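You operate a simulated robot arm through the tools that you are given. There is no shell and no other tool. Be economical: measure what you need, move in short steps, check, and stop when the job is done.

You are at the controls of a simulated robot arm. One attempt, no reset.

TASK
Plug the red headphones into the red socket and turn them low.
Fine: the level knob goes to low. Press MUTE before you plug in, and switch MUTE off last.
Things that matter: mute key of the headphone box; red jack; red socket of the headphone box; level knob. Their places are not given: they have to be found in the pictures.

The check looks at the end state, three seconds after you hand in, the way a careful person would. Anything else that was tipped, shoved, dropped, spilled or broken makes it a failure.

THE ROBOT
A 7-joint arm with a two-finger parallel gripper, fixed in place. Base frame: the origin is at the foot of the arm, x ahead of it, y to its left, z up; the work surface is at about z = 30. Units: mm, rad, N and s.
With the tool pointing down near the work surface it reaches from about 220 to 600 mm from the base axis. Its first joint turns from -1.152 to 1.152 rad. Payload 2.5 kg.
The TCP is the grasp point between the finger pads, 23 mm short of the fingertips. In the tool frame z runs along the fingers and y along their closing line. The gripper opens to 94 mm. The fingers are 38 mm wide and 10 mm thick; the gripper's body (54 by 96 mm) begins 39 mm behind the TCP.
Orientation is that of the tool frame in the base frame, as a unit quaternion [x, y, z, w]. With the fingers straight down and closing along the base's y, the tool's x points along the base's -x, its y along +y and its z along -z.

THE INTERFACE
- The arm moves only by the tool servo_tool. Its argument "increments" is a list of rows, each a list of 7 numbers: the shift along the base's x, y, z in units of 500 mm (1.0 is 500 mm), then the turn, a rotation vector about the base's x, y, z in units of 45 degrees (1.0 is 45 degrees), then the opening in per cent of the stroke, from 0 (shut) to 100 (fully open). In form: [[dx, dy, dz, ax, ay, az, fingers], ...]. A call has 1 to 20 rows; each row is the pose to reach, as a shift and turn from the pose commanded when the call began. A call with a number of a shift or a turn outside -1 to 1 is refused whole. A row lasts 0.2 s, in which the tool goes at most 50 mm and 0.15 rad; a call with a longer step from one row to the next is refused whole, and so is a gripper value outside its range. Where a pose cannot be reached the arm comes as near as it can. A force on the tool above 40 N (or 10 N above the force at the start of the call, whichever is more), or a blocked arm, ends the call early, and 0.2 s more pass. Each finger travels about 108 mm/s and halts on what it meets, pressing with about 41 N; the grip force reading is that of the motor and also rises with nothing between the fingers. The clock runs only during rows and for 0.2 s after the last one: add rows that repeat a pose to give the fingers time. The reply holds the time, the measured pose of the TCP, the force on the tool along the base axes, the opening and the grip force, in the units named above and with some noise.
- Cameras (640 x 400 px; columns grow to the right, rows downward): "scene" is fixed at [131.9, -424.8, 555.7]; the picture's right is [0.70, -0.72, 0.00], its down [-0.33, -0.32, -0.89] and it looks along [0.64, 0.62, -0.46] (base axes); focal length 319 px, centre (320, 200). "wrist" rides on the gripper at [-39, 0, -44] in the tool frame; the picture's right is [0.00, -1.00, 0.00], its down [0.97, 0.00, -0.24] and it looks along [0.24, 0.00, 0.97] (tool axes); focal length 218 px, centre (320, 200).
- capture(camera): a new picture of that camera. No time passes.
- point_at(camera, pixels): for up to 12 pixels [column, row] of the newest picture of that camera ("zoom" is the newest enlarged one), the place [x, y, z] in the base frame of the surface seen there, good to about 2 mm, but the place of the scene camera against the robot may be out by one fixed shift of up to 12 mm in any direction. No time passes.
- enlarge(camera, box): a new picture of the part [left, top, right, bottom] of that camera's present view, enlarged. No time passes.
- sign_off(): hands the job in; it is judged then, once.

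Work in short steps. Measure before you move; look again where a grasp or a placing could have gone wrong, and mend it. You have 80 turns and 46 pictures in all, those below and enlarged ones among them. Open the gripper and draw the arm clear of the work before you hand the job in, unless the task says otherwise; then end with one line.

The tools are called after "Call:" by a JSON object that holds its "method" and its "body". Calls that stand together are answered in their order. servo_tool: Moves the arm, as the interface text tells. Its arguments: {"type":"object","properties":{"increments":{"type":"array","items":{"type":"array","items":{"type":"number"}}}},"required":["increments"]} The other tools are called the same way: capture (camera) takes a picture; point_at (camera, pixels) gives the place of the surface under pixels of a picture; enlarge (camera, box) takes an enlarged picture of a part of a camera's view; sign_off () hands the job in.

At the start:

```text
time_s: 0.0
position: [395.4, 120.6, 338.9]
ee_rot: [0.0, 1.0, -0.001, 0.0]
wrist_force: [-0.8, -0.1, 0.7]
grip_width: 93.8
grasp_force: 0.0
```

scene: 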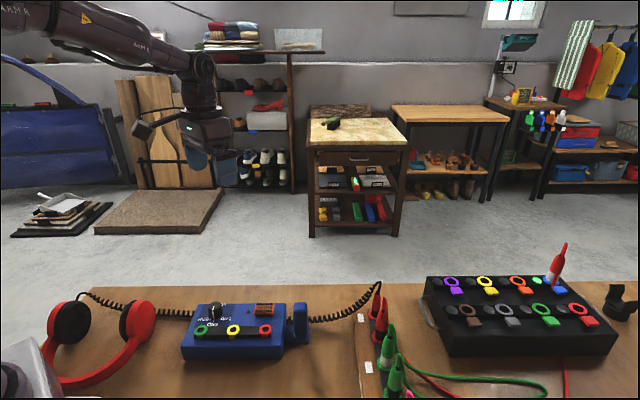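
wrist: 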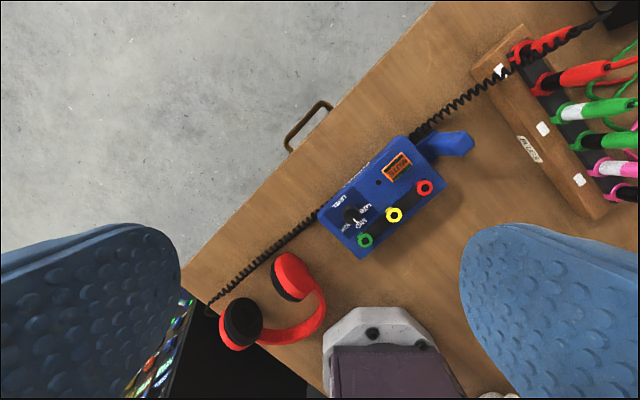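

The wrist view shows the blue headphone box at about (385,195) and a jack rack at about (560,110). I'll enlarge both in the wrist view, and the rack in the scene view.

Call:
{"method": "enlarge", "body": {"camera": "wrist", "box": [300, 120, 490, 270]}}

Call:
{"method": "enlarge", "body": {"camera": "wrist", "box": [450, 0, 640, 230]}}

Call:
{"method": "enlarge", "body": {"camera": "scene", "box": [160, 260, 460, 400]}}

```text
2.67 times, centred on (395, 195) of wrist
```

zoom: 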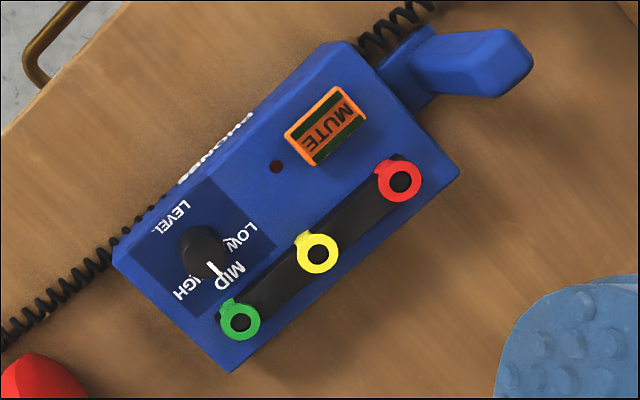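

```text
1.74 times, centred on (545, 115) of wrist
```

zoom: 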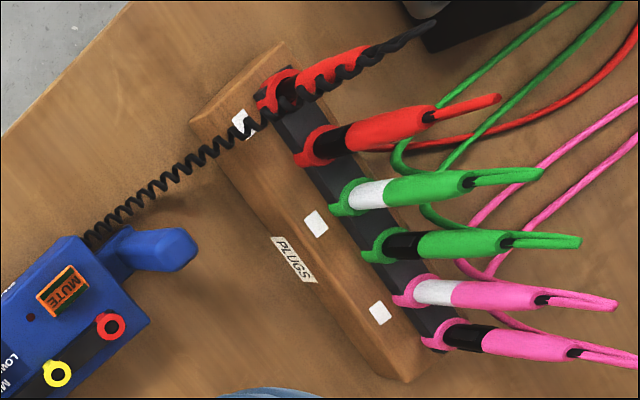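

```text
2.13 times, centred on (310, 330) of scene
```

zoom: 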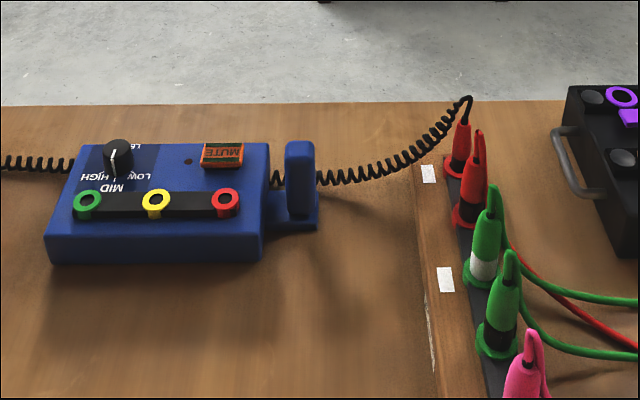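

The red jack with the coiled black cord, the headphones' cord, is the far one at about wrist (535,45). The knob points to MID and the mute LED looks dark. I'll measure the features in the wrist view.

Call:
{"method": "point_at", "body": {"camera": "wrist", "pixels": [[397, 167], [425, 188], [394, 215], [365, 241], [351, 210], [357, 221], [378, 182], [404, 190], [522, 52], [548, 44], [545, 88], [500, 70]]}}

Call:
{"method": "point_at", "body": {"camera": "scene", "pixels": [[376, 318], [377, 305], [380, 335], [251, 333], [265, 330], [265, 311], [215, 312], [300, 315], [298, 326], [233, 330], [201, 331], [385, 325]]}}

```text
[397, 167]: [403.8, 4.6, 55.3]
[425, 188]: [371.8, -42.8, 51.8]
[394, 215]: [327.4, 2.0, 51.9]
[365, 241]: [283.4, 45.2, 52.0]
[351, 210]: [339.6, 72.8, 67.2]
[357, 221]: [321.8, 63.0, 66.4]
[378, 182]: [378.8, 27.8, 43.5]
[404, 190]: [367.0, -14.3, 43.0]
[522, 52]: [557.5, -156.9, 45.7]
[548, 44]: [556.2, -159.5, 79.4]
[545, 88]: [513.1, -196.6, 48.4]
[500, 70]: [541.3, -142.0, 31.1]
```

```text
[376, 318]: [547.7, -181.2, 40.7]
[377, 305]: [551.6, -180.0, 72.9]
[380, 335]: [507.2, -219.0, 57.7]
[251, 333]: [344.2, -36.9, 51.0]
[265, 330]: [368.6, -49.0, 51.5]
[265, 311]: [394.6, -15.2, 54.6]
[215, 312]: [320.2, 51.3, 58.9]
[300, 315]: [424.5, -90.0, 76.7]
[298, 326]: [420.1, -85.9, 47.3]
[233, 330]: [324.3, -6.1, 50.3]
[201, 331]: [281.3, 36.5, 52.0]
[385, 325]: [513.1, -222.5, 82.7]
```

I have coarse places: mute key about (404,5,55), red socket about (372,-43,52), knob about (335,70,67), jack about (557,-158). I'll move lower over the box for a closer look.

Call:
{"method": "servo_tool", "body": {"increments": [[-0.01, -0.048, -0.056, 0, 0, 0, 100], [-0.02, -0.096, -0.112, 0, 0, 0, 100], [-0.03, -0.144, -0.168, 0, 0, 0, 100], [-0.04, -0.192, -0.224, 0, 0, 0, 100], [-0.05, -0.22, -0.28, 0, 0, 0, 100], [-0.05, -0.22, -0.28, 0, 0, 0, 100]]}}

Call:
{"method": "capture", "body": {"camera": "wrist"}}

```text
time_s: 1.4
position: [371.5, 11.6, 197.6]
ee_rot: [0.0, 1.0, 0.001, 0.0]
wrist_force: [0.0, 0.2, -0.8]
grip_width: 93.9
grasp_force: 0.1
```

```text
40 pictures are left
```

wrist: 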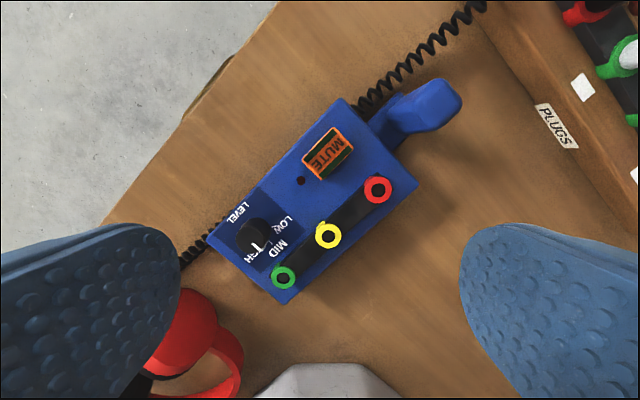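

The view is clear. I'll enlarge the box (220–420, 90–310).

Call:
{"method": "enlarge", "body": {"camera": "wrist", "box": [200, 120, 420, 290]}}

Call:
{"method": "point_at", "body": {"camera": "wrist", "pixels": [[328, 153], [320, 164], [337, 142], [377, 190], [328, 236], [283, 278], [252, 236], [262, 251], [348, 170], [301, 181], [390, 215], [287, 225]]}}

```text
2.35 times, centred on (310, 205) of wrist
```

zoom: 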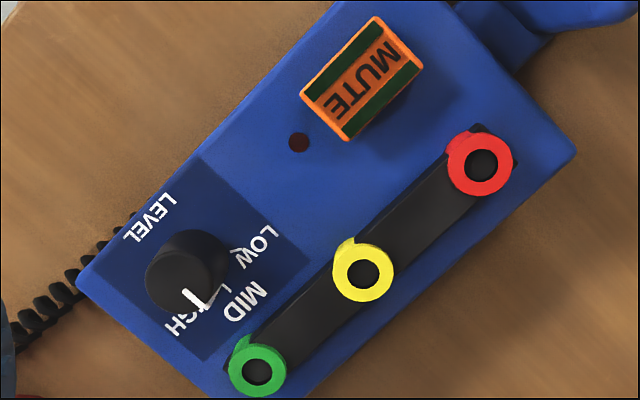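

```text
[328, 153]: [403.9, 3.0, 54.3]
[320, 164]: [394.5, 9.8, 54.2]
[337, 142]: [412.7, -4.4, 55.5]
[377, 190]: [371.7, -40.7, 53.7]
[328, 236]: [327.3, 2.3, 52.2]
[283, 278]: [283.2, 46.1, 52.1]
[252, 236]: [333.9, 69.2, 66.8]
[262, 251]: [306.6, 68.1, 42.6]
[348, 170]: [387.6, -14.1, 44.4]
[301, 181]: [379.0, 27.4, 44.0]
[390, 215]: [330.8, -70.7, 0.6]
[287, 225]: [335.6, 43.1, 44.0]
```

The mute key's top is about (404,3,54.5), and the box's long axis runs at −45°. I'll turn the tool +45° so it closes along that axis, shut the fingers and go over the key, tips about 20 mm above it.

Call:
{"method": "servo_tool", "body": {"increments": [[0.011, -0.002, -0.03, 0, 0, 0.17, 60], [0.022, -0.005, -0.06, 0, 0, 0.34, 30], [0.033, -0.007, -0.09, 0, 0, 0.51, 0], [0.044, -0.01, -0.12, 0, 0, 0.68, 0], [0.055, -0.012, -0.15, 0, 0, 0.85, 0], [0.067, -0.015, -0.18, 0, 0, 1.0, 0], [0.067, -0.015, -0.2, 0, 0, 1.0, 0], [0.067, -0.015, -0.2, 0, 0, 1.0, 0]]}}

Call:
{"method": "capture", "body": {"camera": "wrist"}}

Call:
{"method": "enlarge", "body": {"camera": "scene", "box": [170, 220, 410, 370]}}

```text
time_s: 3.2
position: [404.8, 2.0, 99.5]
ee_rot: [-0.383, 0.924, 0.0, 0.0]
wrist_force: [-0.6, 0.5, 0.0]
grip_width: 0.0
grasp_force: 41.5
```

```text
38 pictures are left
```

wrist: 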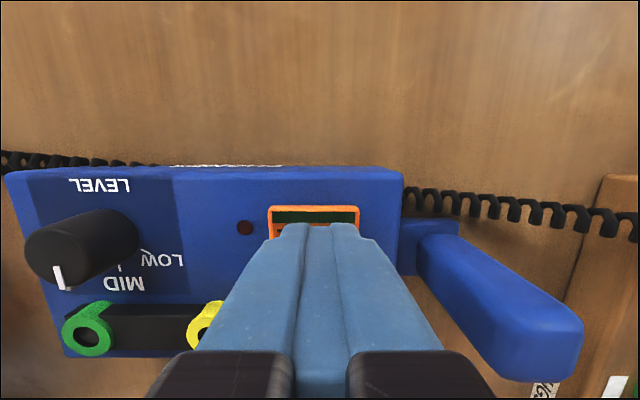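

```text
2.67 times, centred on (290, 295) of scene
```

zoom: 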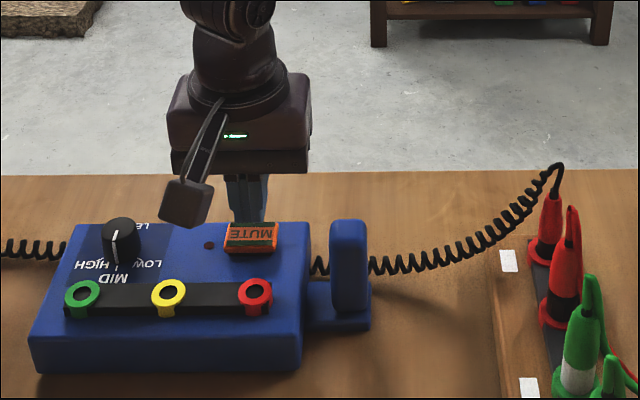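

Fingers are shut and centred over the key, with tips at z≈76. I'll press down in small steps, using the force stop as a guard.

Call:
{"method": "servo_tool", "body": {"increments": [[0, 0, -0.02, 0, 0, 0, 0], [0, 0, -0.036, 0, 0, 0, 0], [0, 0, -0.042, 0, 0, 0, 0], [0, 0, -0.046, 0, 0, 0, 0], [0, 0, -0.05, 0, 0, 0, 0]]}}

Call:
{"method": "enlarge", "body": {"camera": "scene", "box": [180, 270, 340, 370]}}

```text
time_s: 4.4
position: [405.1, 2.7, 74.1]
ee_rot: [-0.383, 0.924, 0.001, 0.0]
wrist_force: [-1.7, -0.8, 0.7]
grip_width: 0.0
grasp_force: 40.5
```

```text
4.00 times, centred on (260, 320) of scene
```

zoom: 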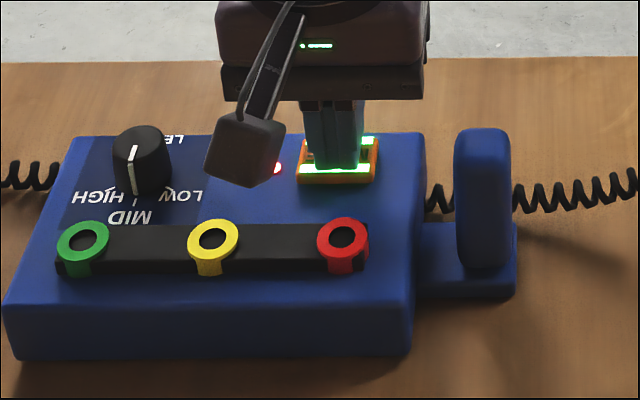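

The mute LED is red and the key is lit, so mute is on. I'll lift and go above the knob with the fingers open.

Call:
{"method": "servo_tool", "body": {"increments": [[0, 0, 0.08, 0, 0, 0, 0], [-0.03, 0.03, 0.16, 0, 0, 0, 20], [-0.08, 0.075, 0.2, 0, 0, 0, 60], [-0.138, 0.132, 0.212, 0, 0, 0, 100], [-0.138, 0.132, 0.212, 0, 0, 0, 100], [-0.138, 0.132, 0.212, 0, 0, 0, 100]]}}

Call:
{"method": "enlarge", "body": {"camera": "wrist", "box": [220, 120, 500, 290]}}

```text
time_s: 5.8
position: [336.4, 68.7, 180.3]
ee_rot: [-0.383, 0.924, 0.0, 0.001]
wrist_force: [0.2, 0.6, 0.2]
grip_width: 93.9
grasp_force: 0.0
```

```text
2.29 times, centred on (360, 205) of wrist
```

zoom: 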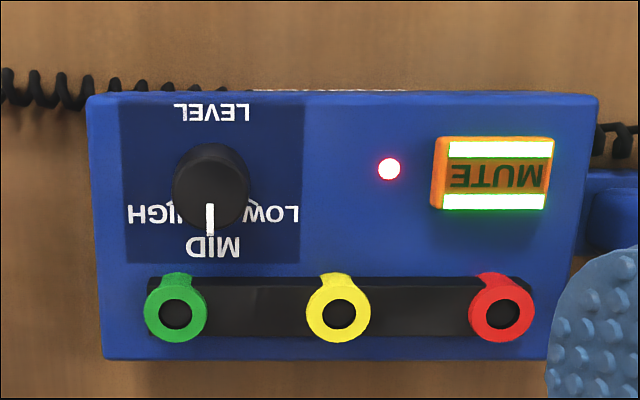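

Mute is still on, LED lit. I'll enlarge the knob more to see the tick marks and measure it.

Call:
{"method": "enlarge", "body": {"camera": "wrist", "box": [270, 155, 355, 240]}}

Call:
{"method": "point_at", "body": {"camera": "wrist", "pixels": [[312, 190], [312, 180], [304, 190], [320, 190], [309, 206], [313, 200], [375, 260], [365, 254], [431, 254]]}}

```text
4.71 times, centred on (312, 198) of wrist
```

zoom: 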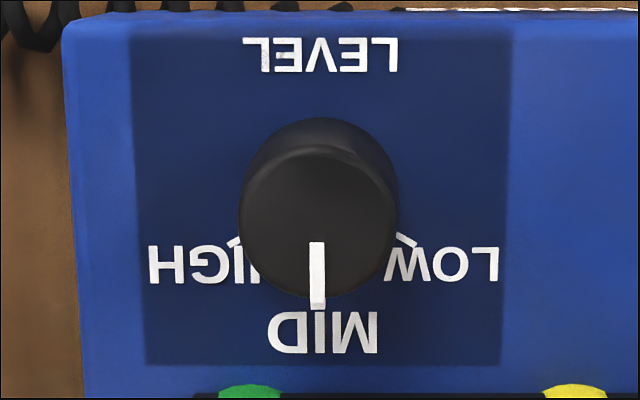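

```text
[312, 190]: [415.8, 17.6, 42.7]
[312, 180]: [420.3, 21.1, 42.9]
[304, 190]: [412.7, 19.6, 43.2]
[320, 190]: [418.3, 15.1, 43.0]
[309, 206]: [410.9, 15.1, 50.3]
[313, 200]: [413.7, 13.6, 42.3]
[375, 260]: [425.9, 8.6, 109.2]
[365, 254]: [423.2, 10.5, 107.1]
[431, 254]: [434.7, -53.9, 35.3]
```

The pointer is at MID and the LOW tick lies 60° counter-clockwise from it, seen from above. The last points were taken against a stale picture, so I'll measure on the zoom instead.

Call:
{"method": "point_at", "body": {"camera": "zoom", "pixels": [[317, 222], [317, 160], [245, 222], [388, 222], [317, 285], [317, 300], [405, 239], [234, 241], [300, 300]]}}

```text
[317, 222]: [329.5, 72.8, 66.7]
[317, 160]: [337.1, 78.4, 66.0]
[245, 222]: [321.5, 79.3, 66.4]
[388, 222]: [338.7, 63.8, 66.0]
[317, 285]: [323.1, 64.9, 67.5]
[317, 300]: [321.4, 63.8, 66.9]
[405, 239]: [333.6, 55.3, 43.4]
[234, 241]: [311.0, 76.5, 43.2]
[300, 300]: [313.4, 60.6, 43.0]
```

The knob's centre is about (330,71.5), top z≈67, diameter about 23. I'll turn back 45°, set the opening to about 45% and come down to just above the knob.

Call:
{"method": "servo_tool", "body": {"increments": [[-0.003, 0.001, -0.03, 0, 0, -0.18, 45], [-0.006, 0.003, -0.06, 0, 0, -0.36, 45], [-0.01, 0.005, -0.09, 0, 0, -0.54, 45], [-0.01, 0.005, -0.12, 0, 0, -0.72, 45], [-0.01, 0.005, -0.14, 0, 0, -0.9, 45], [-0.01, 0.005, -0.16, 0, 0, -1.0, 45], [-0.01, 0.005, -0.16, 0, 0, -1.0, 45]]}}

Call:
{"method": "capture", "body": {"camera": "wrist"}}

```text
time_s: 7.4
position: [331.3, 72.4, 100.8]
ee_rot: [0.001, 1.0, 0.0, 0.0]
wrist_force: [0.3, -0.2, 0.1]
grip_width: 42.4
grasp_force: 0.1
```

```text
33 pictures are left
```

wrist: 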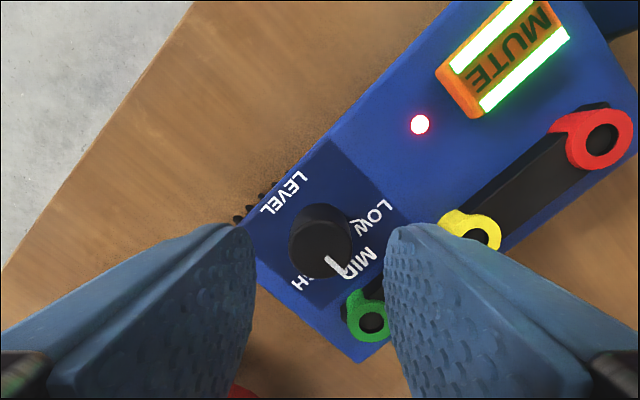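

The knob sits centred between the fingers at (322,240) and both are clear of the sockets. I'll descend 25 mm and close on it.

Call:
{"method": "servo_tool", "body": {"increments": [[0, 0, -0.025, 0, 0, 0, 45], [0, 0, -0.05, 0, 0, 0, 45], [0, 0, -0.05, 0, 0, 0, 35], [0, 0, -0.05, 0, 0, 0, 22], [0, 0, -0.05, 0, 0, 0, 18], [0, 0, -0.05, 0, 0, 0, 18]]}}

```text
time_s: 8.8
position: [329.7, 72.8, 76.1]
ee_rot: [0.0, 1.0, 0.0, 0.0]
wrist_force: [0.6, -0.5, -0.5]
grip_width: 25.2
grasp_force: 41.2
```

The knob is gripped at a 25 mm opening. I'll turn it +60° in two calls, starting with 40°.

Call:
{"method": "servo_tool", "body": {"increments": [[0, 0, 0, 0, 0, 0.15, 18], [0, 0, 0, 0, 0, 0.3, 18], [0, 0, 0, 0, 0, 0.45, 18], [0, 0, 0, 0, 0, 0.6, 18], [0, 0, 0, 0, 0, 0.75, 18], [0, 0, 0, 0, 0, 0.889, 18]]}}

Call:
{"method": "servo_tool", "body": {"increments": [[0, 0, 0, 0, 0, 0.15, 18], [0, 0, 0, 0, 0, 0.3, 18], [0, 0, 0, 0, 0, 0.444, 18], [0, 0, 0, 0, 0, 0.444, 18]]}}

```text
time_s: 10.2
position: [330.9, 71.3, 74.4]
ee_rot: [-0.344, 0.939, 0.001, 0.0]
wrist_force: [-6.1, -0.5, 10.7]
grip_width: 25.4
grasp_force: 41.1
```

```text
time_s: 11.2
position: [330.1, 71.6, 74.9]
ee_rot: [-0.501, 0.866, 0.0, 0.0]
wrist_force: [-16.6, 4.8, 30.5]
grip_width: 25.3
grasp_force: 40.4
```

The turn is complete, though the force has risen to about 30 N. I'll release and lift straight up, then look.

Call:
{"method": "servo_tool", "body": {"increments": [[0, 0, 0, 0, 0, 0, 35], [0, 0, 0, 0, 0, 0, 45], [0, 0, 0.03, 0, 0, 0, 45], [0, 0, 0.1, 0, 0, 0, 60], [0, 0, 0.18, 0, 0, -0.16, 100], [0, 0, 0.21, 0, 0, -0.333, 100], [0, 0, 0.21, 0, 0, -0.333, 100]]}}

Call:
{"method": "enlarge", "body": {"camera": "wrist", "box": [260, 145, 370, 250]}}

```text
time_s: 12.8
position: [328.2, 70.6, 180.5]
ee_rot: [-0.382, 0.924, 0.0, 0.0]
wrist_force: [0.3, -0.7, -0.6]
grip_width: 93.8
grasp_force: 0.0
```

```text
3.81 times, centred on (315, 198) of wrist
```

zoom: 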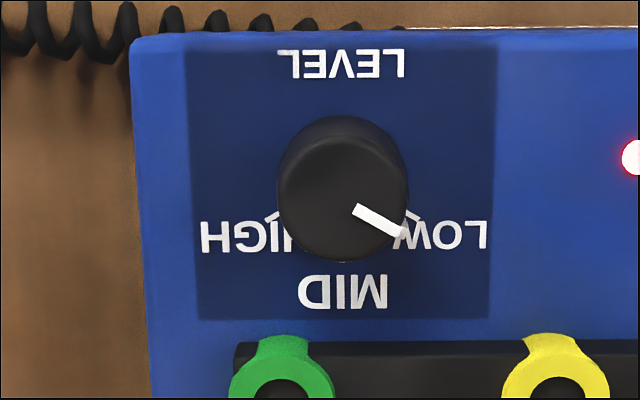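

The pointer now sits on the LOW tick. Next I'll move toward the jack rack, turning the tool −45° on the way.

Call:
{"method": "servo_tool", "body": {"increments": [[0.03, -0.03, 0.04, 0, 0, -0.12, 100], [0.08, -0.08, 0.08, 0, 0, -0.24, 100], [0.13, -0.14, 0.1, 0, 0, -0.36, 100], [0.18, -0.2, 0.1, 0, 0, -0.5, 100], [0.24, -0.26, 0.1, 0, 0, -0.64, 100], [0.3, -0.32, 0.1, 0, 0, -0.78, 100], [0.35, -0.37, 0.1, 0, 0, -0.9, 100], [0.39, -0.41, 0.1, 0, 0, -1.0, 100], [0.39, -0.41, 0.1, 0, 0, -1.0, 100]]}}

Call:
{"method": "servo_tool", "body": {"increments": [[0, 0, 0, 0, 0, -0.18, 100], [0, 0, 0, 0, 0, -0.36, 100], [0, 0, 0, 0, 0, -0.54, 100], [0, 0, 0, 0, 0, -0.72, 100], [0, 0, 0, 0, 0, -0.9, 100], [0, 0, 0, 0, 0, -1.0, 100], [0, 0, 0, 0, 0, -1.0, 100]]}}

Call:
{"method": "capture", "body": {"camera": "wrist"}}

Call:
{"method": "capture", "body": {"camera": "scene"}}

```text
time_s: 14.8
position: [525.7, -132.8, 231.5]
ee_rot: [0.002, 1.0, 0.001, 0.0]
wrist_force: [0.4, 0.1, 0.1]
grip_width: 94.0
grasp_force: 0.1
```

```text
time_s: 16.4
position: [525.4, -132.5, 230.1]
ee_rot: [0.383, 0.924, -0.001, -0.001]
wrist_force: [0.8, 0.2, -0.2]
grip_width: 94.1
grasp_force: 0.1
```

```text
31 pictures are left
```

wrist: 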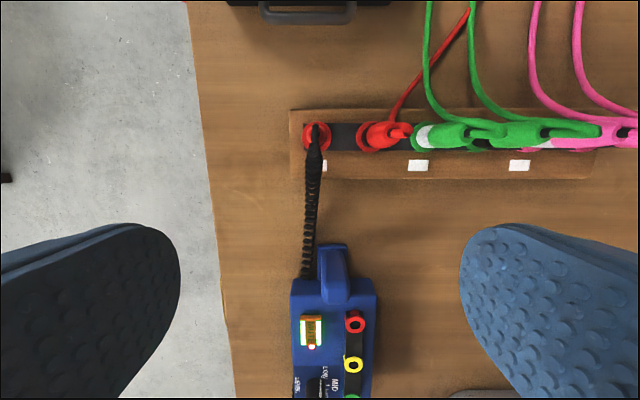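

```text
30 pictures are left
```

scene: 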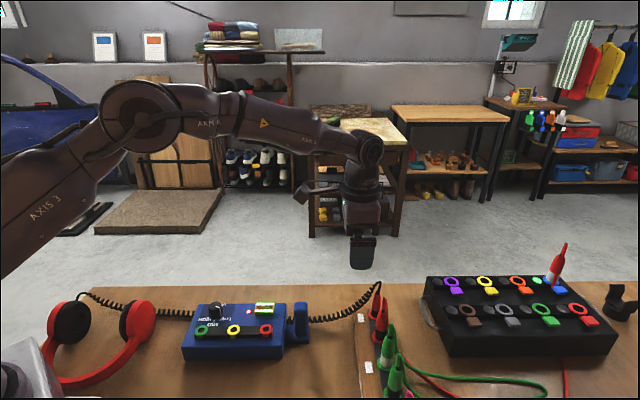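

The coiled-cord jack is at wrist (316,137). I'll enlarge it in both views.

Call:
{"method": "enlarge", "body": {"camera": "wrist", "box": [280, 90, 430, 190]}}

Call:
{"method": "point_at", "body": {"camera": "zoom", "pixels": [[100, 165], [145, 215], [190, 180], [140, 165], [155, 190], [142, 240], [370, 190], [385, 130], [490, 165], [240, 200]]}}

Call:
{"method": "enlarge", "body": {"camera": "scene", "box": [270, 270, 430, 370]}}

Call:
{"method": "point_at", "body": {"camera": "zoom", "pixels": [[435, 60], [425, 110], [422, 140], [420, 165], [412, 192], [440, 200], [405, 175], [122, 135], [122, 160], [380, 130], [438, 145], [405, 88]]}}

```text
4.00 times, centred on (355, 140) of wrist
```

zoom: 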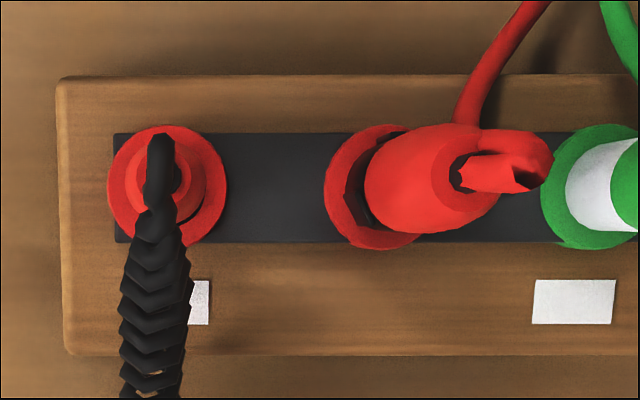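

```text
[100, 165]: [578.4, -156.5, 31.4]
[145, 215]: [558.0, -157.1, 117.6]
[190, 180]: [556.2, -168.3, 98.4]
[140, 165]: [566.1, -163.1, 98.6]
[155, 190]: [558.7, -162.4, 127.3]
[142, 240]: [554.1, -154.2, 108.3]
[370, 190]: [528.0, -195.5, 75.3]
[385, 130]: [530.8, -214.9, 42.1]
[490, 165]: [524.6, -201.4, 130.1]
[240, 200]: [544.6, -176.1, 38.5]
```

```text
4.00 times, centred on (350, 320) of scene
```

zoom: 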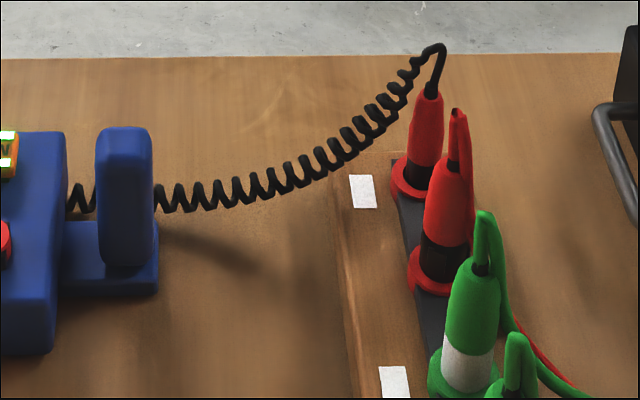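

```text
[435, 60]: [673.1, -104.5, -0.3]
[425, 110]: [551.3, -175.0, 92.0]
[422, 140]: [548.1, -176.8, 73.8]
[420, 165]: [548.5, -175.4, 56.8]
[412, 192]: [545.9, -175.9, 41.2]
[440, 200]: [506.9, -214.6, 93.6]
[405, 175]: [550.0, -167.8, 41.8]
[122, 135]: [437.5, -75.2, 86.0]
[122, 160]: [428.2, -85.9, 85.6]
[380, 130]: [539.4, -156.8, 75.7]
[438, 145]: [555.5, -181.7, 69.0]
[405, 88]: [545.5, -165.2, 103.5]
```

Jack 1's axis is about (561,−165), body up to z≈98, cord apex about 127. Before choosing the grasp height, I'll check how high the neighbour's cable top and this cord reach.

Call:
{"method": "point_at", "body": {"camera": "wrist", "pixels": [[393, 133], [398, 131], [403, 128], [408, 130], [411, 132], [404, 134], [390, 122], [314, 127], [314, 132], [314, 137], [334, 252], [334, 290]]}}

```text
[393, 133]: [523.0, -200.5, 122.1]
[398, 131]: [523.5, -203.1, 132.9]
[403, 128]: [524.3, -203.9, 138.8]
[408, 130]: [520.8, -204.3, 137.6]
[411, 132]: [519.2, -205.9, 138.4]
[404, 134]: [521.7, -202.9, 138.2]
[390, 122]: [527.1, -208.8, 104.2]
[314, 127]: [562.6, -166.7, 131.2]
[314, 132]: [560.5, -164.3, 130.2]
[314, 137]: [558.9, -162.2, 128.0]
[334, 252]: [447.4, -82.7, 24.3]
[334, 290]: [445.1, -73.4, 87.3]
```

The neighbour's cable top is at z≈139 and about 54 mm away along the closing line. A grasp with TCP z≈96 keeps the gripper body marginally clear, so I'll go above the jack with a 38% opening.

Call:
{"method": "servo_tool", "body": {"increments": [[0.037, -0.031, -0.03, 0, 0, 0, 60], [0.0732, -0.0622, -0.08, 0, 0, 0, 38], [0.0732, -0.0622, -0.12, 0, 0, 0, 38], [0.0732, -0.0622, -0.12, 0, 0, 0, 38]]}}

Call:
{"method": "capture", "body": {"camera": "wrist"}}

Call:
{"method": "enlarge", "body": {"camera": "scene", "box": [300, 230, 460, 340]}}

```text
time_s: 17.4
position: [562.1, -164.6, 169.1]
ee_rot: [0.383, 0.924, -0.001, 0.0]
wrist_force: [-0.7, -0.6, -0.3]
grip_width: 35.7
grasp_force: 0.0
```

```text
27 pictures are left
```

wrist: 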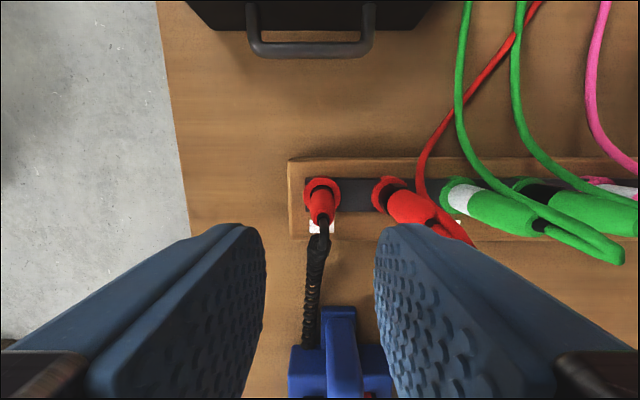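

```text
3.64 times, centred on (380, 285) of scene
```

zoom: 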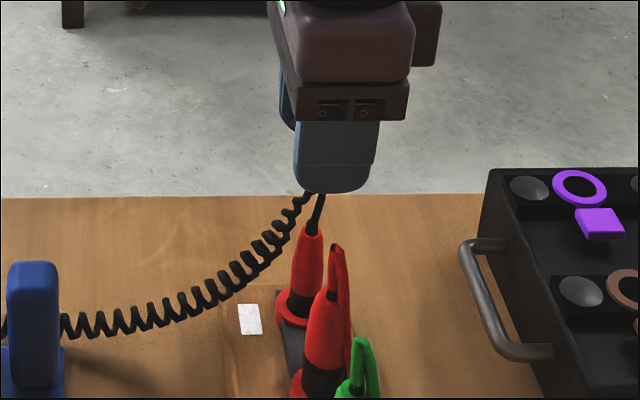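

The jack is centred at column 321 between the fingers. I'll descend to TCP z≈96 in guarded steps.

Call:
{"method": "servo_tool", "body": {"increments": [[0, 0, -0.04, 0, 0, 0, 38], [0, 0, -0.08, 0, 0, 0, 38], [0, 0, -0.11, 0, 0, 0, 38], [0, 0, -0.13, 0, 0, 0, 38], [0, 0, -0.148, 0, 0, 0, 38], [0, 0, -0.148, 0, 0, 0, 38]]}}

Call:
{"method": "capture", "body": {"camera": "wrist"}}

Call:
{"method": "enlarge", "body": {"camera": "scene", "box": [300, 250, 460, 350]}}

```text
time_s: 18.8
position: [561.3, -164.5, 96.1]
ee_rot: [0.383, 0.924, 0.001, 0.0]
wrist_force: [0.6, 0.5, 0.2]
grip_width: 35.8
grasp_force: 0.1
```

```text
25 pictures are left
```

wrist: 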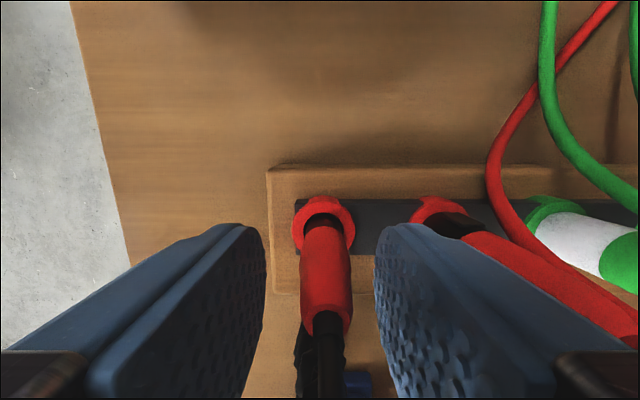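

```text
4.00 times, centred on (380, 300) of scene
```

zoom: 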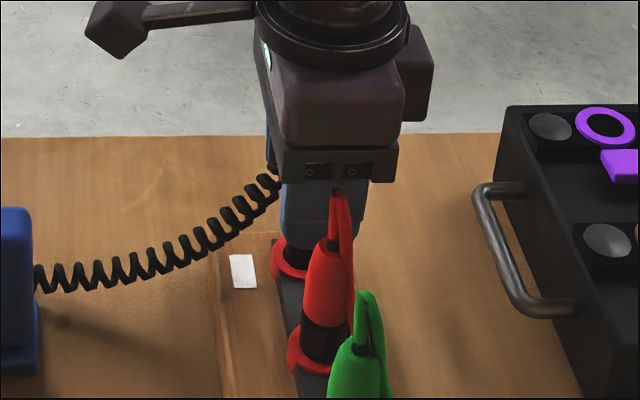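

No contact so far. I'll close gently on the jack body.

Call:
{"method": "servo_tool", "body": {"increments": [[0, 0, 0, 0, 0, 0, 25], [0, 0, 0, 0, 0, 0, 15], [0, 0, 0, 0, 0, 0, 10], [0, 0, 0, 0, 0, 0, 10], [0, 0, 0, 0, 0, 0, 10]]}}

```text
time_s: 20.0
position: [561.6, -165.4, 96.5]
ee_rot: [0.383, 0.924, -0.001, -0.001]
wrist_force: [-1.6, -1.8, 0.6]
grip_width: 15.1
grasp_force: 40.6
```

It is gripped at 15 mm. I'll lift slowly, straight up by about 50 mm.

Call:
{"method": "servo_tool", "body": {"increments": [[0, 0, 0.01, 0, 0, 0, 5], [0, 0, 0.03, 0, 0, 0, 5], [0, 0, 0.05, 0, 0, 0, 5], [0, 0, 0.08, 0, 0, 0, 5], [0, 0, 0.12, 0, 0, 0, 5], [0, 0, 0.12, 0, 0, 0, 5]]}}

Call:
{"method": "capture", "body": {"camera": "wrist"}}

Call:
{"method": "enlarge", "body": {"camera": "scene", "box": [260, 230, 420, 340]}}

```text
time_s: 21.4
position: [560.8, -164.4, 156.1]
ee_rot: [0.382, 0.924, 0.0, 0.0]
wrist_force: [0.1, 0.4, -0.9]
grip_width: 15.3
grasp_force: 40.7
```

```text
23 pictures are left
```

wrist: 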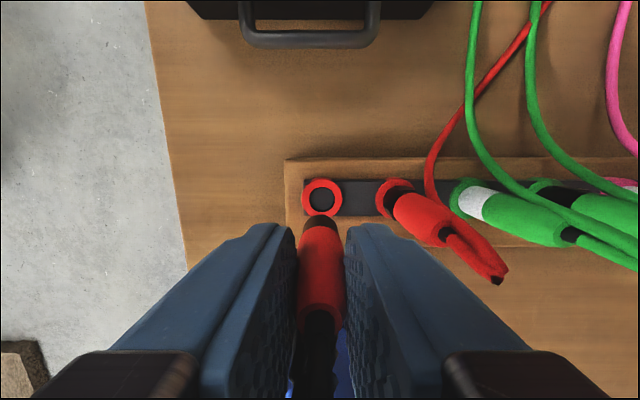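

```text
3.64 times, centred on (340, 285) of scene
```

zoom: 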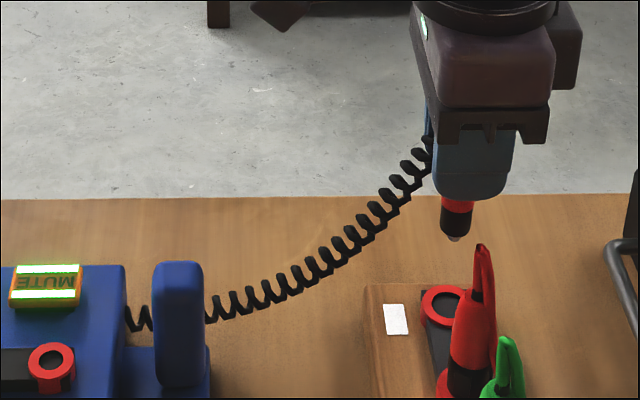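

The jack has come free and is held, and the rack ring stays at wrist pixel (322,198). I'll carry the jack over the box stand to above the red socket, with TCP z about 195.

Call:
{"method": "servo_tool", "body": {"increments": [[0, 0, 0.04, 0, 0, 0, 5], [-0.03, 0.02, 0.08, 0, 0, 0, 5], [-0.08, 0.0525, 0.08, 0, 0, 0, 5], [-0.13, 0.0853, 0.08, 0, 0, 0, 5], [-0.18, 0.1181, 0.08, 0, 0, 0, 5], [-0.23, 0.1509, 0.08, 0, 0, 0, 5], [-0.28, 0.1837, 0.08, 0, 0, 0, 5], [-0.33, 0.2165, 0.08, 0, 0, 0, 5], [-0.38, 0.2496, 0.08, 0, 0, 0, 5], [-0.3804, 0.2496, 0.05, 0, 0, 0, 5], [-0.3804, 0.2496, 0.022, 0, 0, 0, 5], [-0.3804, 0.2496, 0.022, 0, 0, 0, 5]]}}

Call:
{"method": "capture", "body": {"camera": "wrist"}}

Call:
{"method": "capture", "body": {"camera": "scene"}}

```text
time_s: 24.0
position: [370.7, -40.1, 166.3]
ee_rot: [0.383, 0.924, 0.0, 0.0]
wrist_force: [1.0, -0.7, 0.1]
grip_width: 14.8
grasp_force: 41.3
```

```text
21 pictures are left
```

wrist: 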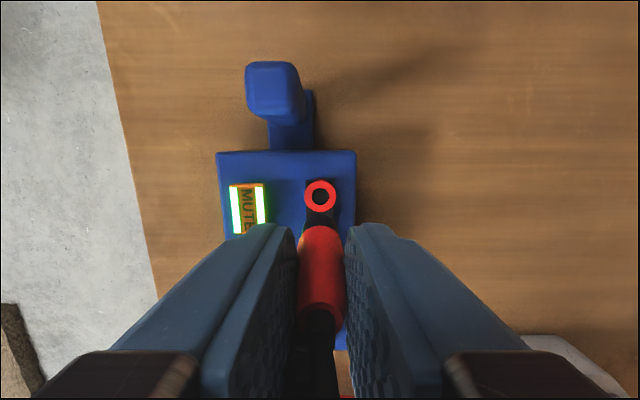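

```text
20 pictures are left
```

scene: 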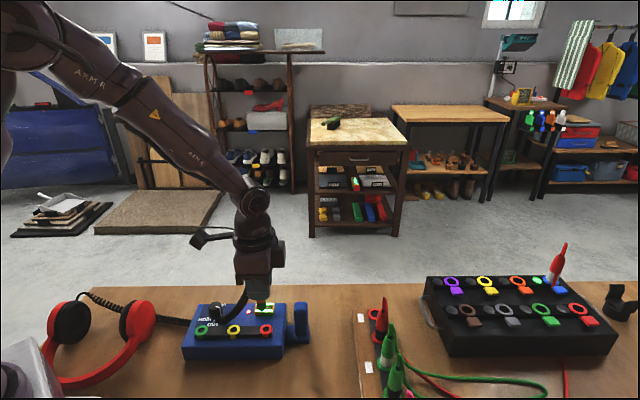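

The red ring is at about (320,195), close to the target pixel (322,198). I'll enlarge for precision.

Call:
{"method": "enlarge", "body": {"camera": "wrist", "box": [270, 150, 370, 250]}}

Call:
{"method": "point_at", "body": {"camera": "zoom", "pixels": [[320, 175], [320, 130], [320, 232], [262, 178], [376, 178], [320, 260], [320, 330]]}}

Call:
{"method": "enlarge", "body": {"camera": "scene", "box": [170, 270, 330, 370]}}

```text
4.00 times, centred on (320, 200) of wrist
```

zoom: 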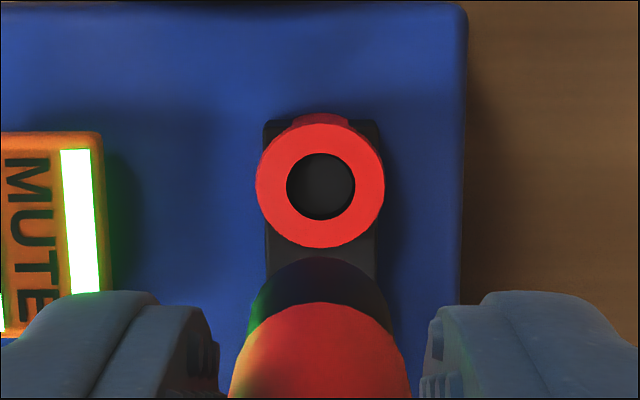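

```text
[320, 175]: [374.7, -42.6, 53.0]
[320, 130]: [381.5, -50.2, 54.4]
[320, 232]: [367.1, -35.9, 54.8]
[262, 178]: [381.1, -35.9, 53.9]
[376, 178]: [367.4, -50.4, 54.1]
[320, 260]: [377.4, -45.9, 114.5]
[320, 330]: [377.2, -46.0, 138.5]
```

```text
4.00 times, centred on (250, 320) of scene
```

zoom: 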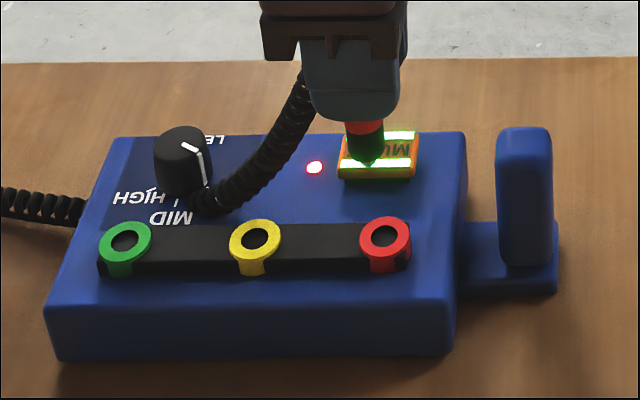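

Comparing the ring's position with the held jack, the ring lies about 2.3 mm further along +u, the camera side. I'll correct that and descend to just above the socket for a check.

Call:
{"method": "servo_tool", "body": {"increments": [[0.0033, -0.0033, -0.02, 0, 0, 0, 5], [0.0033, -0.0033, -0.05, 0, 0, 0, 5], [0.0033, -0.0033, -0.07, 0, 0, 0, 5], [0.0033, -0.0033, -0.07, 0, 0, 0, 5]]}}

Call:
{"method": "enlarge", "body": {"camera": "wrist", "box": [270, 150, 370, 250]}}

Call:
{"method": "enlarge", "body": {"camera": "scene", "box": [210, 280, 310, 350]}}

```text
time_s: 25.0
position: [373.7, -41.0, 130.9]
ee_rot: [0.383, 0.924, 0.0, 0.0]
wrist_force: [-0.3, -0.9, -0.9]
grip_width: 15.1
grasp_force: 41.5
```

```text
4.00 times, centred on (320, 200) of wrist
```

zoom: 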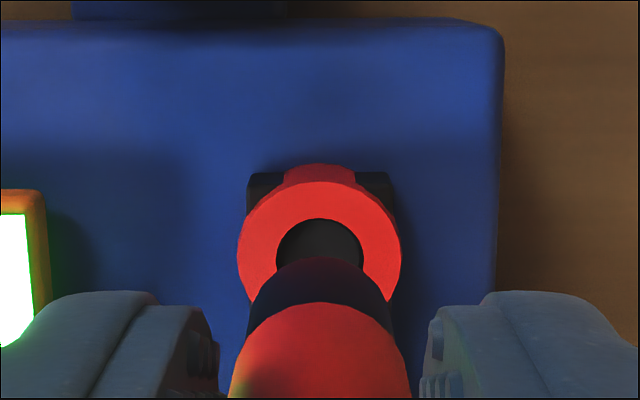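

```text
5.71 times, centred on (260, 315) of scene
```

zoom: 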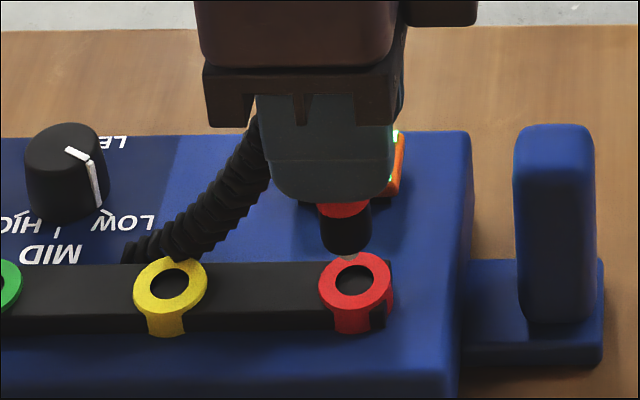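

Alignment is nearly right. The scene view suggests a further ~0.8 mm along +u, so I'll apply that and descend to TCP z≈116 for another look.

Call:
{"method": "servo_tool", "body": {"increments": [[0.0011, -0.0011, -0.01, 0, 0, 0, 5], [0.0011, -0.0011, -0.02, 0, 0, 0, 5], [0.0011, -0.0011, -0.03, 0, 0, 0, 5], [0.0011, -0.0011, -0.03, 0, 0, 0, 5]]}}

Call:
{"method": "enlarge", "body": {"camera": "scene", "box": [235, 300, 295, 345]}}

Call:
{"method": "enlarge", "body": {"camera": "wrist", "box": [270, 170, 370, 270]}}

```text
time_s: 26.0
position: [373.8, -41.6, 116.7]
ee_rot: [0.382, 0.924, 0.0, 0.001]
wrist_force: [-0.8, 0.4, -0.5]
grip_width: 15.0
grasp_force: 41.5
```

```text
8.89 times, centred on (265, 322) of scene
```

zoom: 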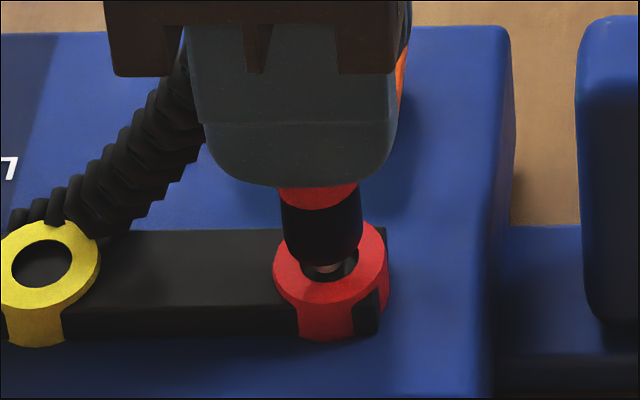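

```text
4.00 times, centred on (320, 220) of wrist
```

zoom: 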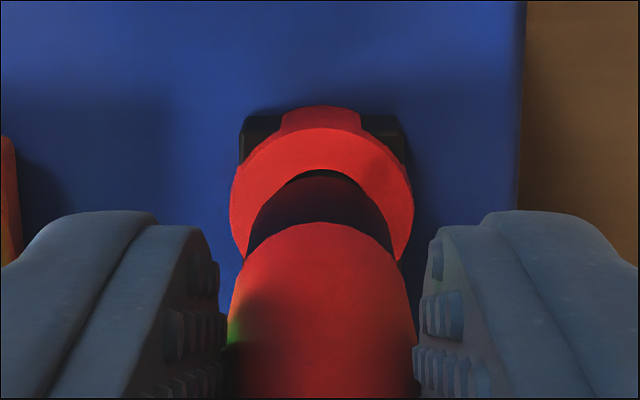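

The pin is over the hole, at scene zoom (327,268) against a hole centre of (331,270). I'll nudge 0.5 mm and push down in small guarded steps.

Call:
{"method": "servo_tool", "body": {"increments": [[0.0007, -0.0007, -0.006, 0, 0, 0, 5], [0.0007, -0.0007, -0.012, 0, 0, 0, 5], [0.0007, -0.0007, -0.016, 0, 0, 0, 5], [0.0007, -0.0007, -0.02, 0, 0, 0, 5], [0.0007, -0.0007, -0.024, 0, 0, 0, 5], [0.0007, -0.0007, -0.028, 0, 0, 0, 5]]}}

Call:
{"method": "enlarge", "body": {"camera": "scene", "box": [235, 300, 295, 345]}}

```text
time_s: 27.4
position: [375.7, -43.0, 105.3]
ee_rot: [0.384, 0.923, 0.0, 0.001]
wrist_force: [-10.5, -3.4, 37.0]
grip_width: 15.2
grasp_force: 41.0
```

```text
8.89 times, centred on (265, 322) of scene
```

zoom: 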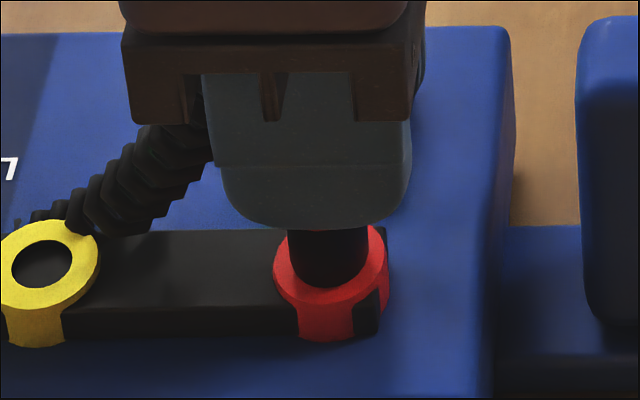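

The jack's black base rests on the red ring with the pin in the hole. The force is 37 N and the jack slid up slightly in the grip, so it has bottomed. I'll ease the load, open the fingers and lift slowly.

Call:
{"method": "servo_tool", "body": {"increments": [[0.002, -0.001, 0.005, 0, 0, 0, 5], [0.002, -0.001, 0.005, 0, 0, 0, 20], [0.002, -0.001, 0.005, 0, 0, 0, 34], [0.002, -0.001, 0.005, 0, 0, 0, 34], [0.002, -0.001, 0.03, 0, 0, 0, 34], [0.002, -0.001, 0.07, 0, 0, 0, 34], [0.002, -0.001, 0.13, 0, 0, 0, 34], [0.002, -0.001, 0.13, 0, 0, 0, 34]]}}

Call:
{"method": "enlarge", "body": {"camera": "scene", "box": [180, 260, 320, 350]}}

Call:
{"method": "capture", "body": {"camera": "wrist"}}

```text
time_s: 29.2
position: [376.7, -41.7, 168.7]
ee_rot: [0.383, 0.924, 0.0, 0.0]
wrist_force: [-0.2, 0.2, -0.3]
grip_width: 32.0
grasp_force: 0.0
```

```text
4.44 times, centred on (250, 305) of scene
```

zoom: 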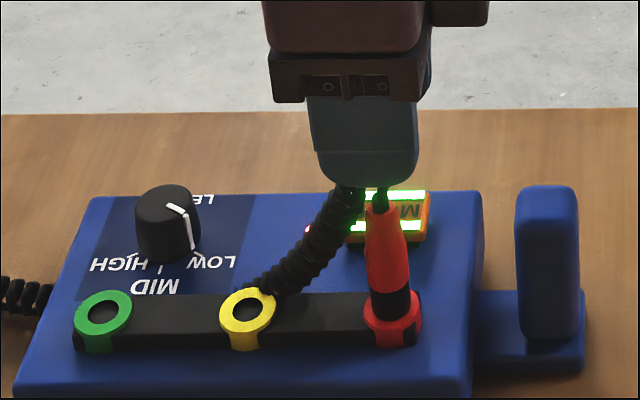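

```text
11 pictures are left
```

wrist: 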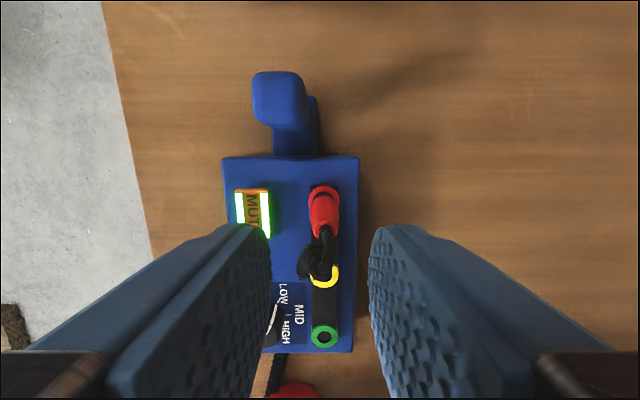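

The jack stands upright in the red socket, mute is still lit and the knob is at LOW. I'll check the seating depth from heights.

Call:
{"method": "point_at", "body": {"camera": "zoom", "pixels": [[381, 220], [383, 240], [390, 285], [391, 300], [392, 312], [393, 327], [380, 208], [240, 328]]}}

Call:
{"method": "point_at", "body": {"camera": "wrist", "pixels": [[325, 192], [325, 200], [325, 212], [326, 225], [325, 230], [334, 205], [316, 205]]}}

```text
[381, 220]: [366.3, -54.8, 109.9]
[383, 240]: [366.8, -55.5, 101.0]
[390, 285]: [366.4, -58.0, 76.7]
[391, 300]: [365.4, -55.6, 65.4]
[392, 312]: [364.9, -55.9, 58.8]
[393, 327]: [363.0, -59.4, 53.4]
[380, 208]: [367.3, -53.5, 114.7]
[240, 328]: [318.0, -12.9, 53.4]
```

```text
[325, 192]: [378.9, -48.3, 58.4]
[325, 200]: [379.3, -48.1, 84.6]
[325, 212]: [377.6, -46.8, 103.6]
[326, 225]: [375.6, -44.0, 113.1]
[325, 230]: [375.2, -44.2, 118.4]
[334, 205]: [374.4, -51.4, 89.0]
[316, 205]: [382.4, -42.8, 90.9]
```

The depth is within a couple of millimetres of what a full seat would give. I'll take a tight view of the joint between ring and jack.

Call:
{"method": "enlarge", "body": {"camera": "scene", "box": [250, 300, 285, 340]}}

Call:
{"method": "enlarge", "body": {"camera": "wrist", "box": [290, 170, 360, 240]}}

```text
10.00 times, centred on (268, 320) of scene
```

zoom: 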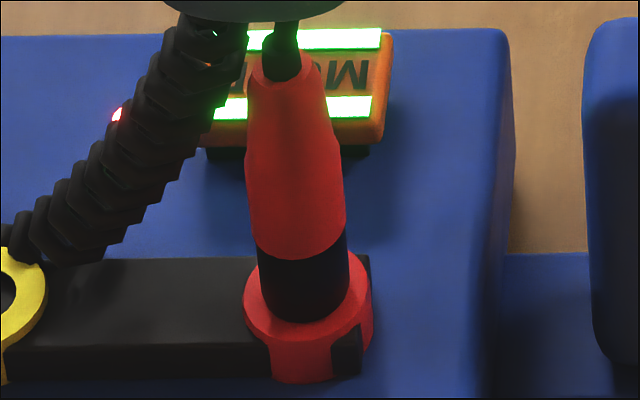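

```text
5.71 times, centred on (325, 205) of wrist
```

zoom: 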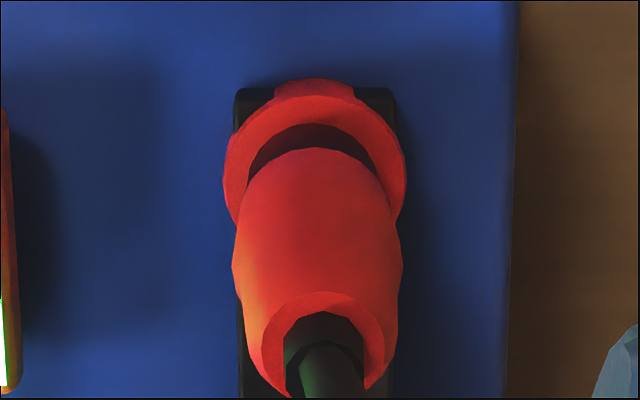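

The jack base sits flush on the ring, so it is plugged in. Now for the mute key: I'll raise, move over the key and turn back to +45° in two calls, closing the fingers.

Call:
{"method": "servo_tool", "body": {"increments": [[0, 0, 0.06, 0, 0, 0, 34], [0, 0, 0.12, 0, 0, 0.15, 34], [0.02, 0.03, 0.12, 0, 0, 0.33, 34], [0.04, 0.06, 0.12, 0, 0, 0.5, 20], [0.0583, 0.0915, 0.12, 0, 0, 0.67, 10], [0.0583, 0.0915, 0.12, 0, 0, 0.84, 0], [0.0583, 0.0915, 0.12, 0, 0, 1.0, 0]]}}

Call:
{"method": "servo_tool", "body": {"increments": [[0, 0, 0, 0, 0, 0.17, 0], [0, 0, 0, 0, 0, 0.34, 0], [0, 0, 0, 0, 0, 0.51, 0], [0, 0, 0, 0, 0, 0.68, 0], [0, 0, 0, 0, 0, 0.85, 0], [0, 0, 0, 0, 0, 1.0, 0], [0, 0, 0, 0, 0, 1.0, 0]]}}

Call:
{"method": "capture", "body": {"camera": "wrist"}}

```text
time_s: 30.8
position: [404.1, 3.4, 228.7]
ee_rot: [-0.001, 1.0, 0.0, 0.0]
wrist_force: [-0.5, 0.2, -0.5]
grip_width: 0.0
grasp_force: 40.9
```

```text
time_s: 32.4
position: [404.8, 3.6, 227.8]
ee_rot: [-0.384, 0.923, 0.0, 0.0]
wrist_force: [0.3, 0.4, 0.1]
grip_width: 0.0
grasp_force: 41.1
```

```text
8 pictures are left
```

wrist: 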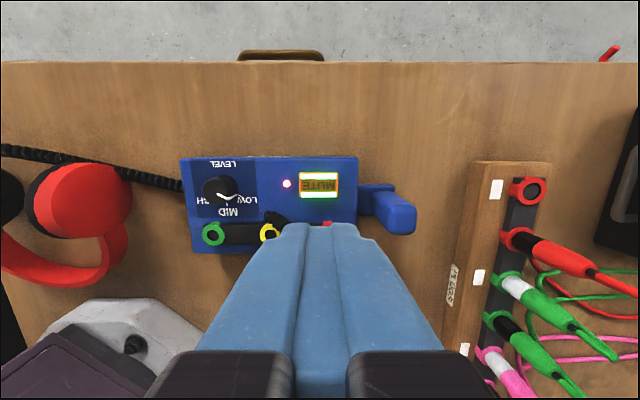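

The key is lit and the shut fingers are above it. I'll descend to about z=100, then press to z≈73 under the force guard and come back up.

Call:
{"method": "servo_tool", "body": {"increments": [[0, 0, -0.08, 0, 0, 0, 0], [0, 0, -0.16, 0, 0, 0, 0], [0, 0, -0.23, 0, 0, 0, 0], [0, 0, -0.265, 0, 0, 0, 0], [0, 0, -0.285, 0, 0, 0, 0], [0, 0, -0.297, 0, 0, 0, 0], [0, 0, -0.304, 0, 0, 0, 0], [0, 0, -0.309, 0, 0, 0, 0]]}}

Call:
{"method": "enlarge", "body": {"camera": "scene", "box": [180, 260, 330, 360]}}

```text
time_s: 34.2
position: [403.3, 3.1, 72.5]
ee_rot: [-0.382, 0.924, 0.0, 0.001]
wrist_force: [-1.5, 0.4, 2.4]
grip_width: 0.0
grasp_force: 40.7
```

```text
4.00 times, centred on (255, 310) of scene
```

zoom: 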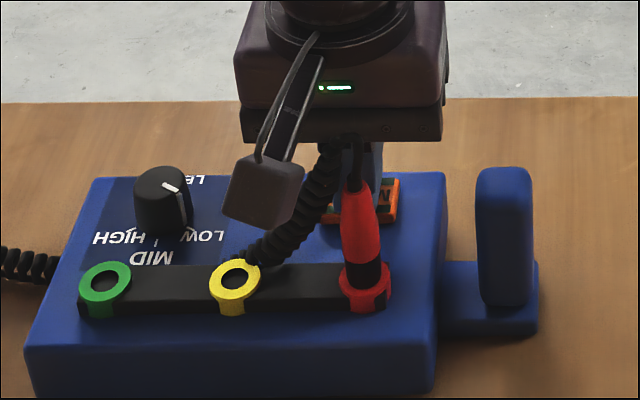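

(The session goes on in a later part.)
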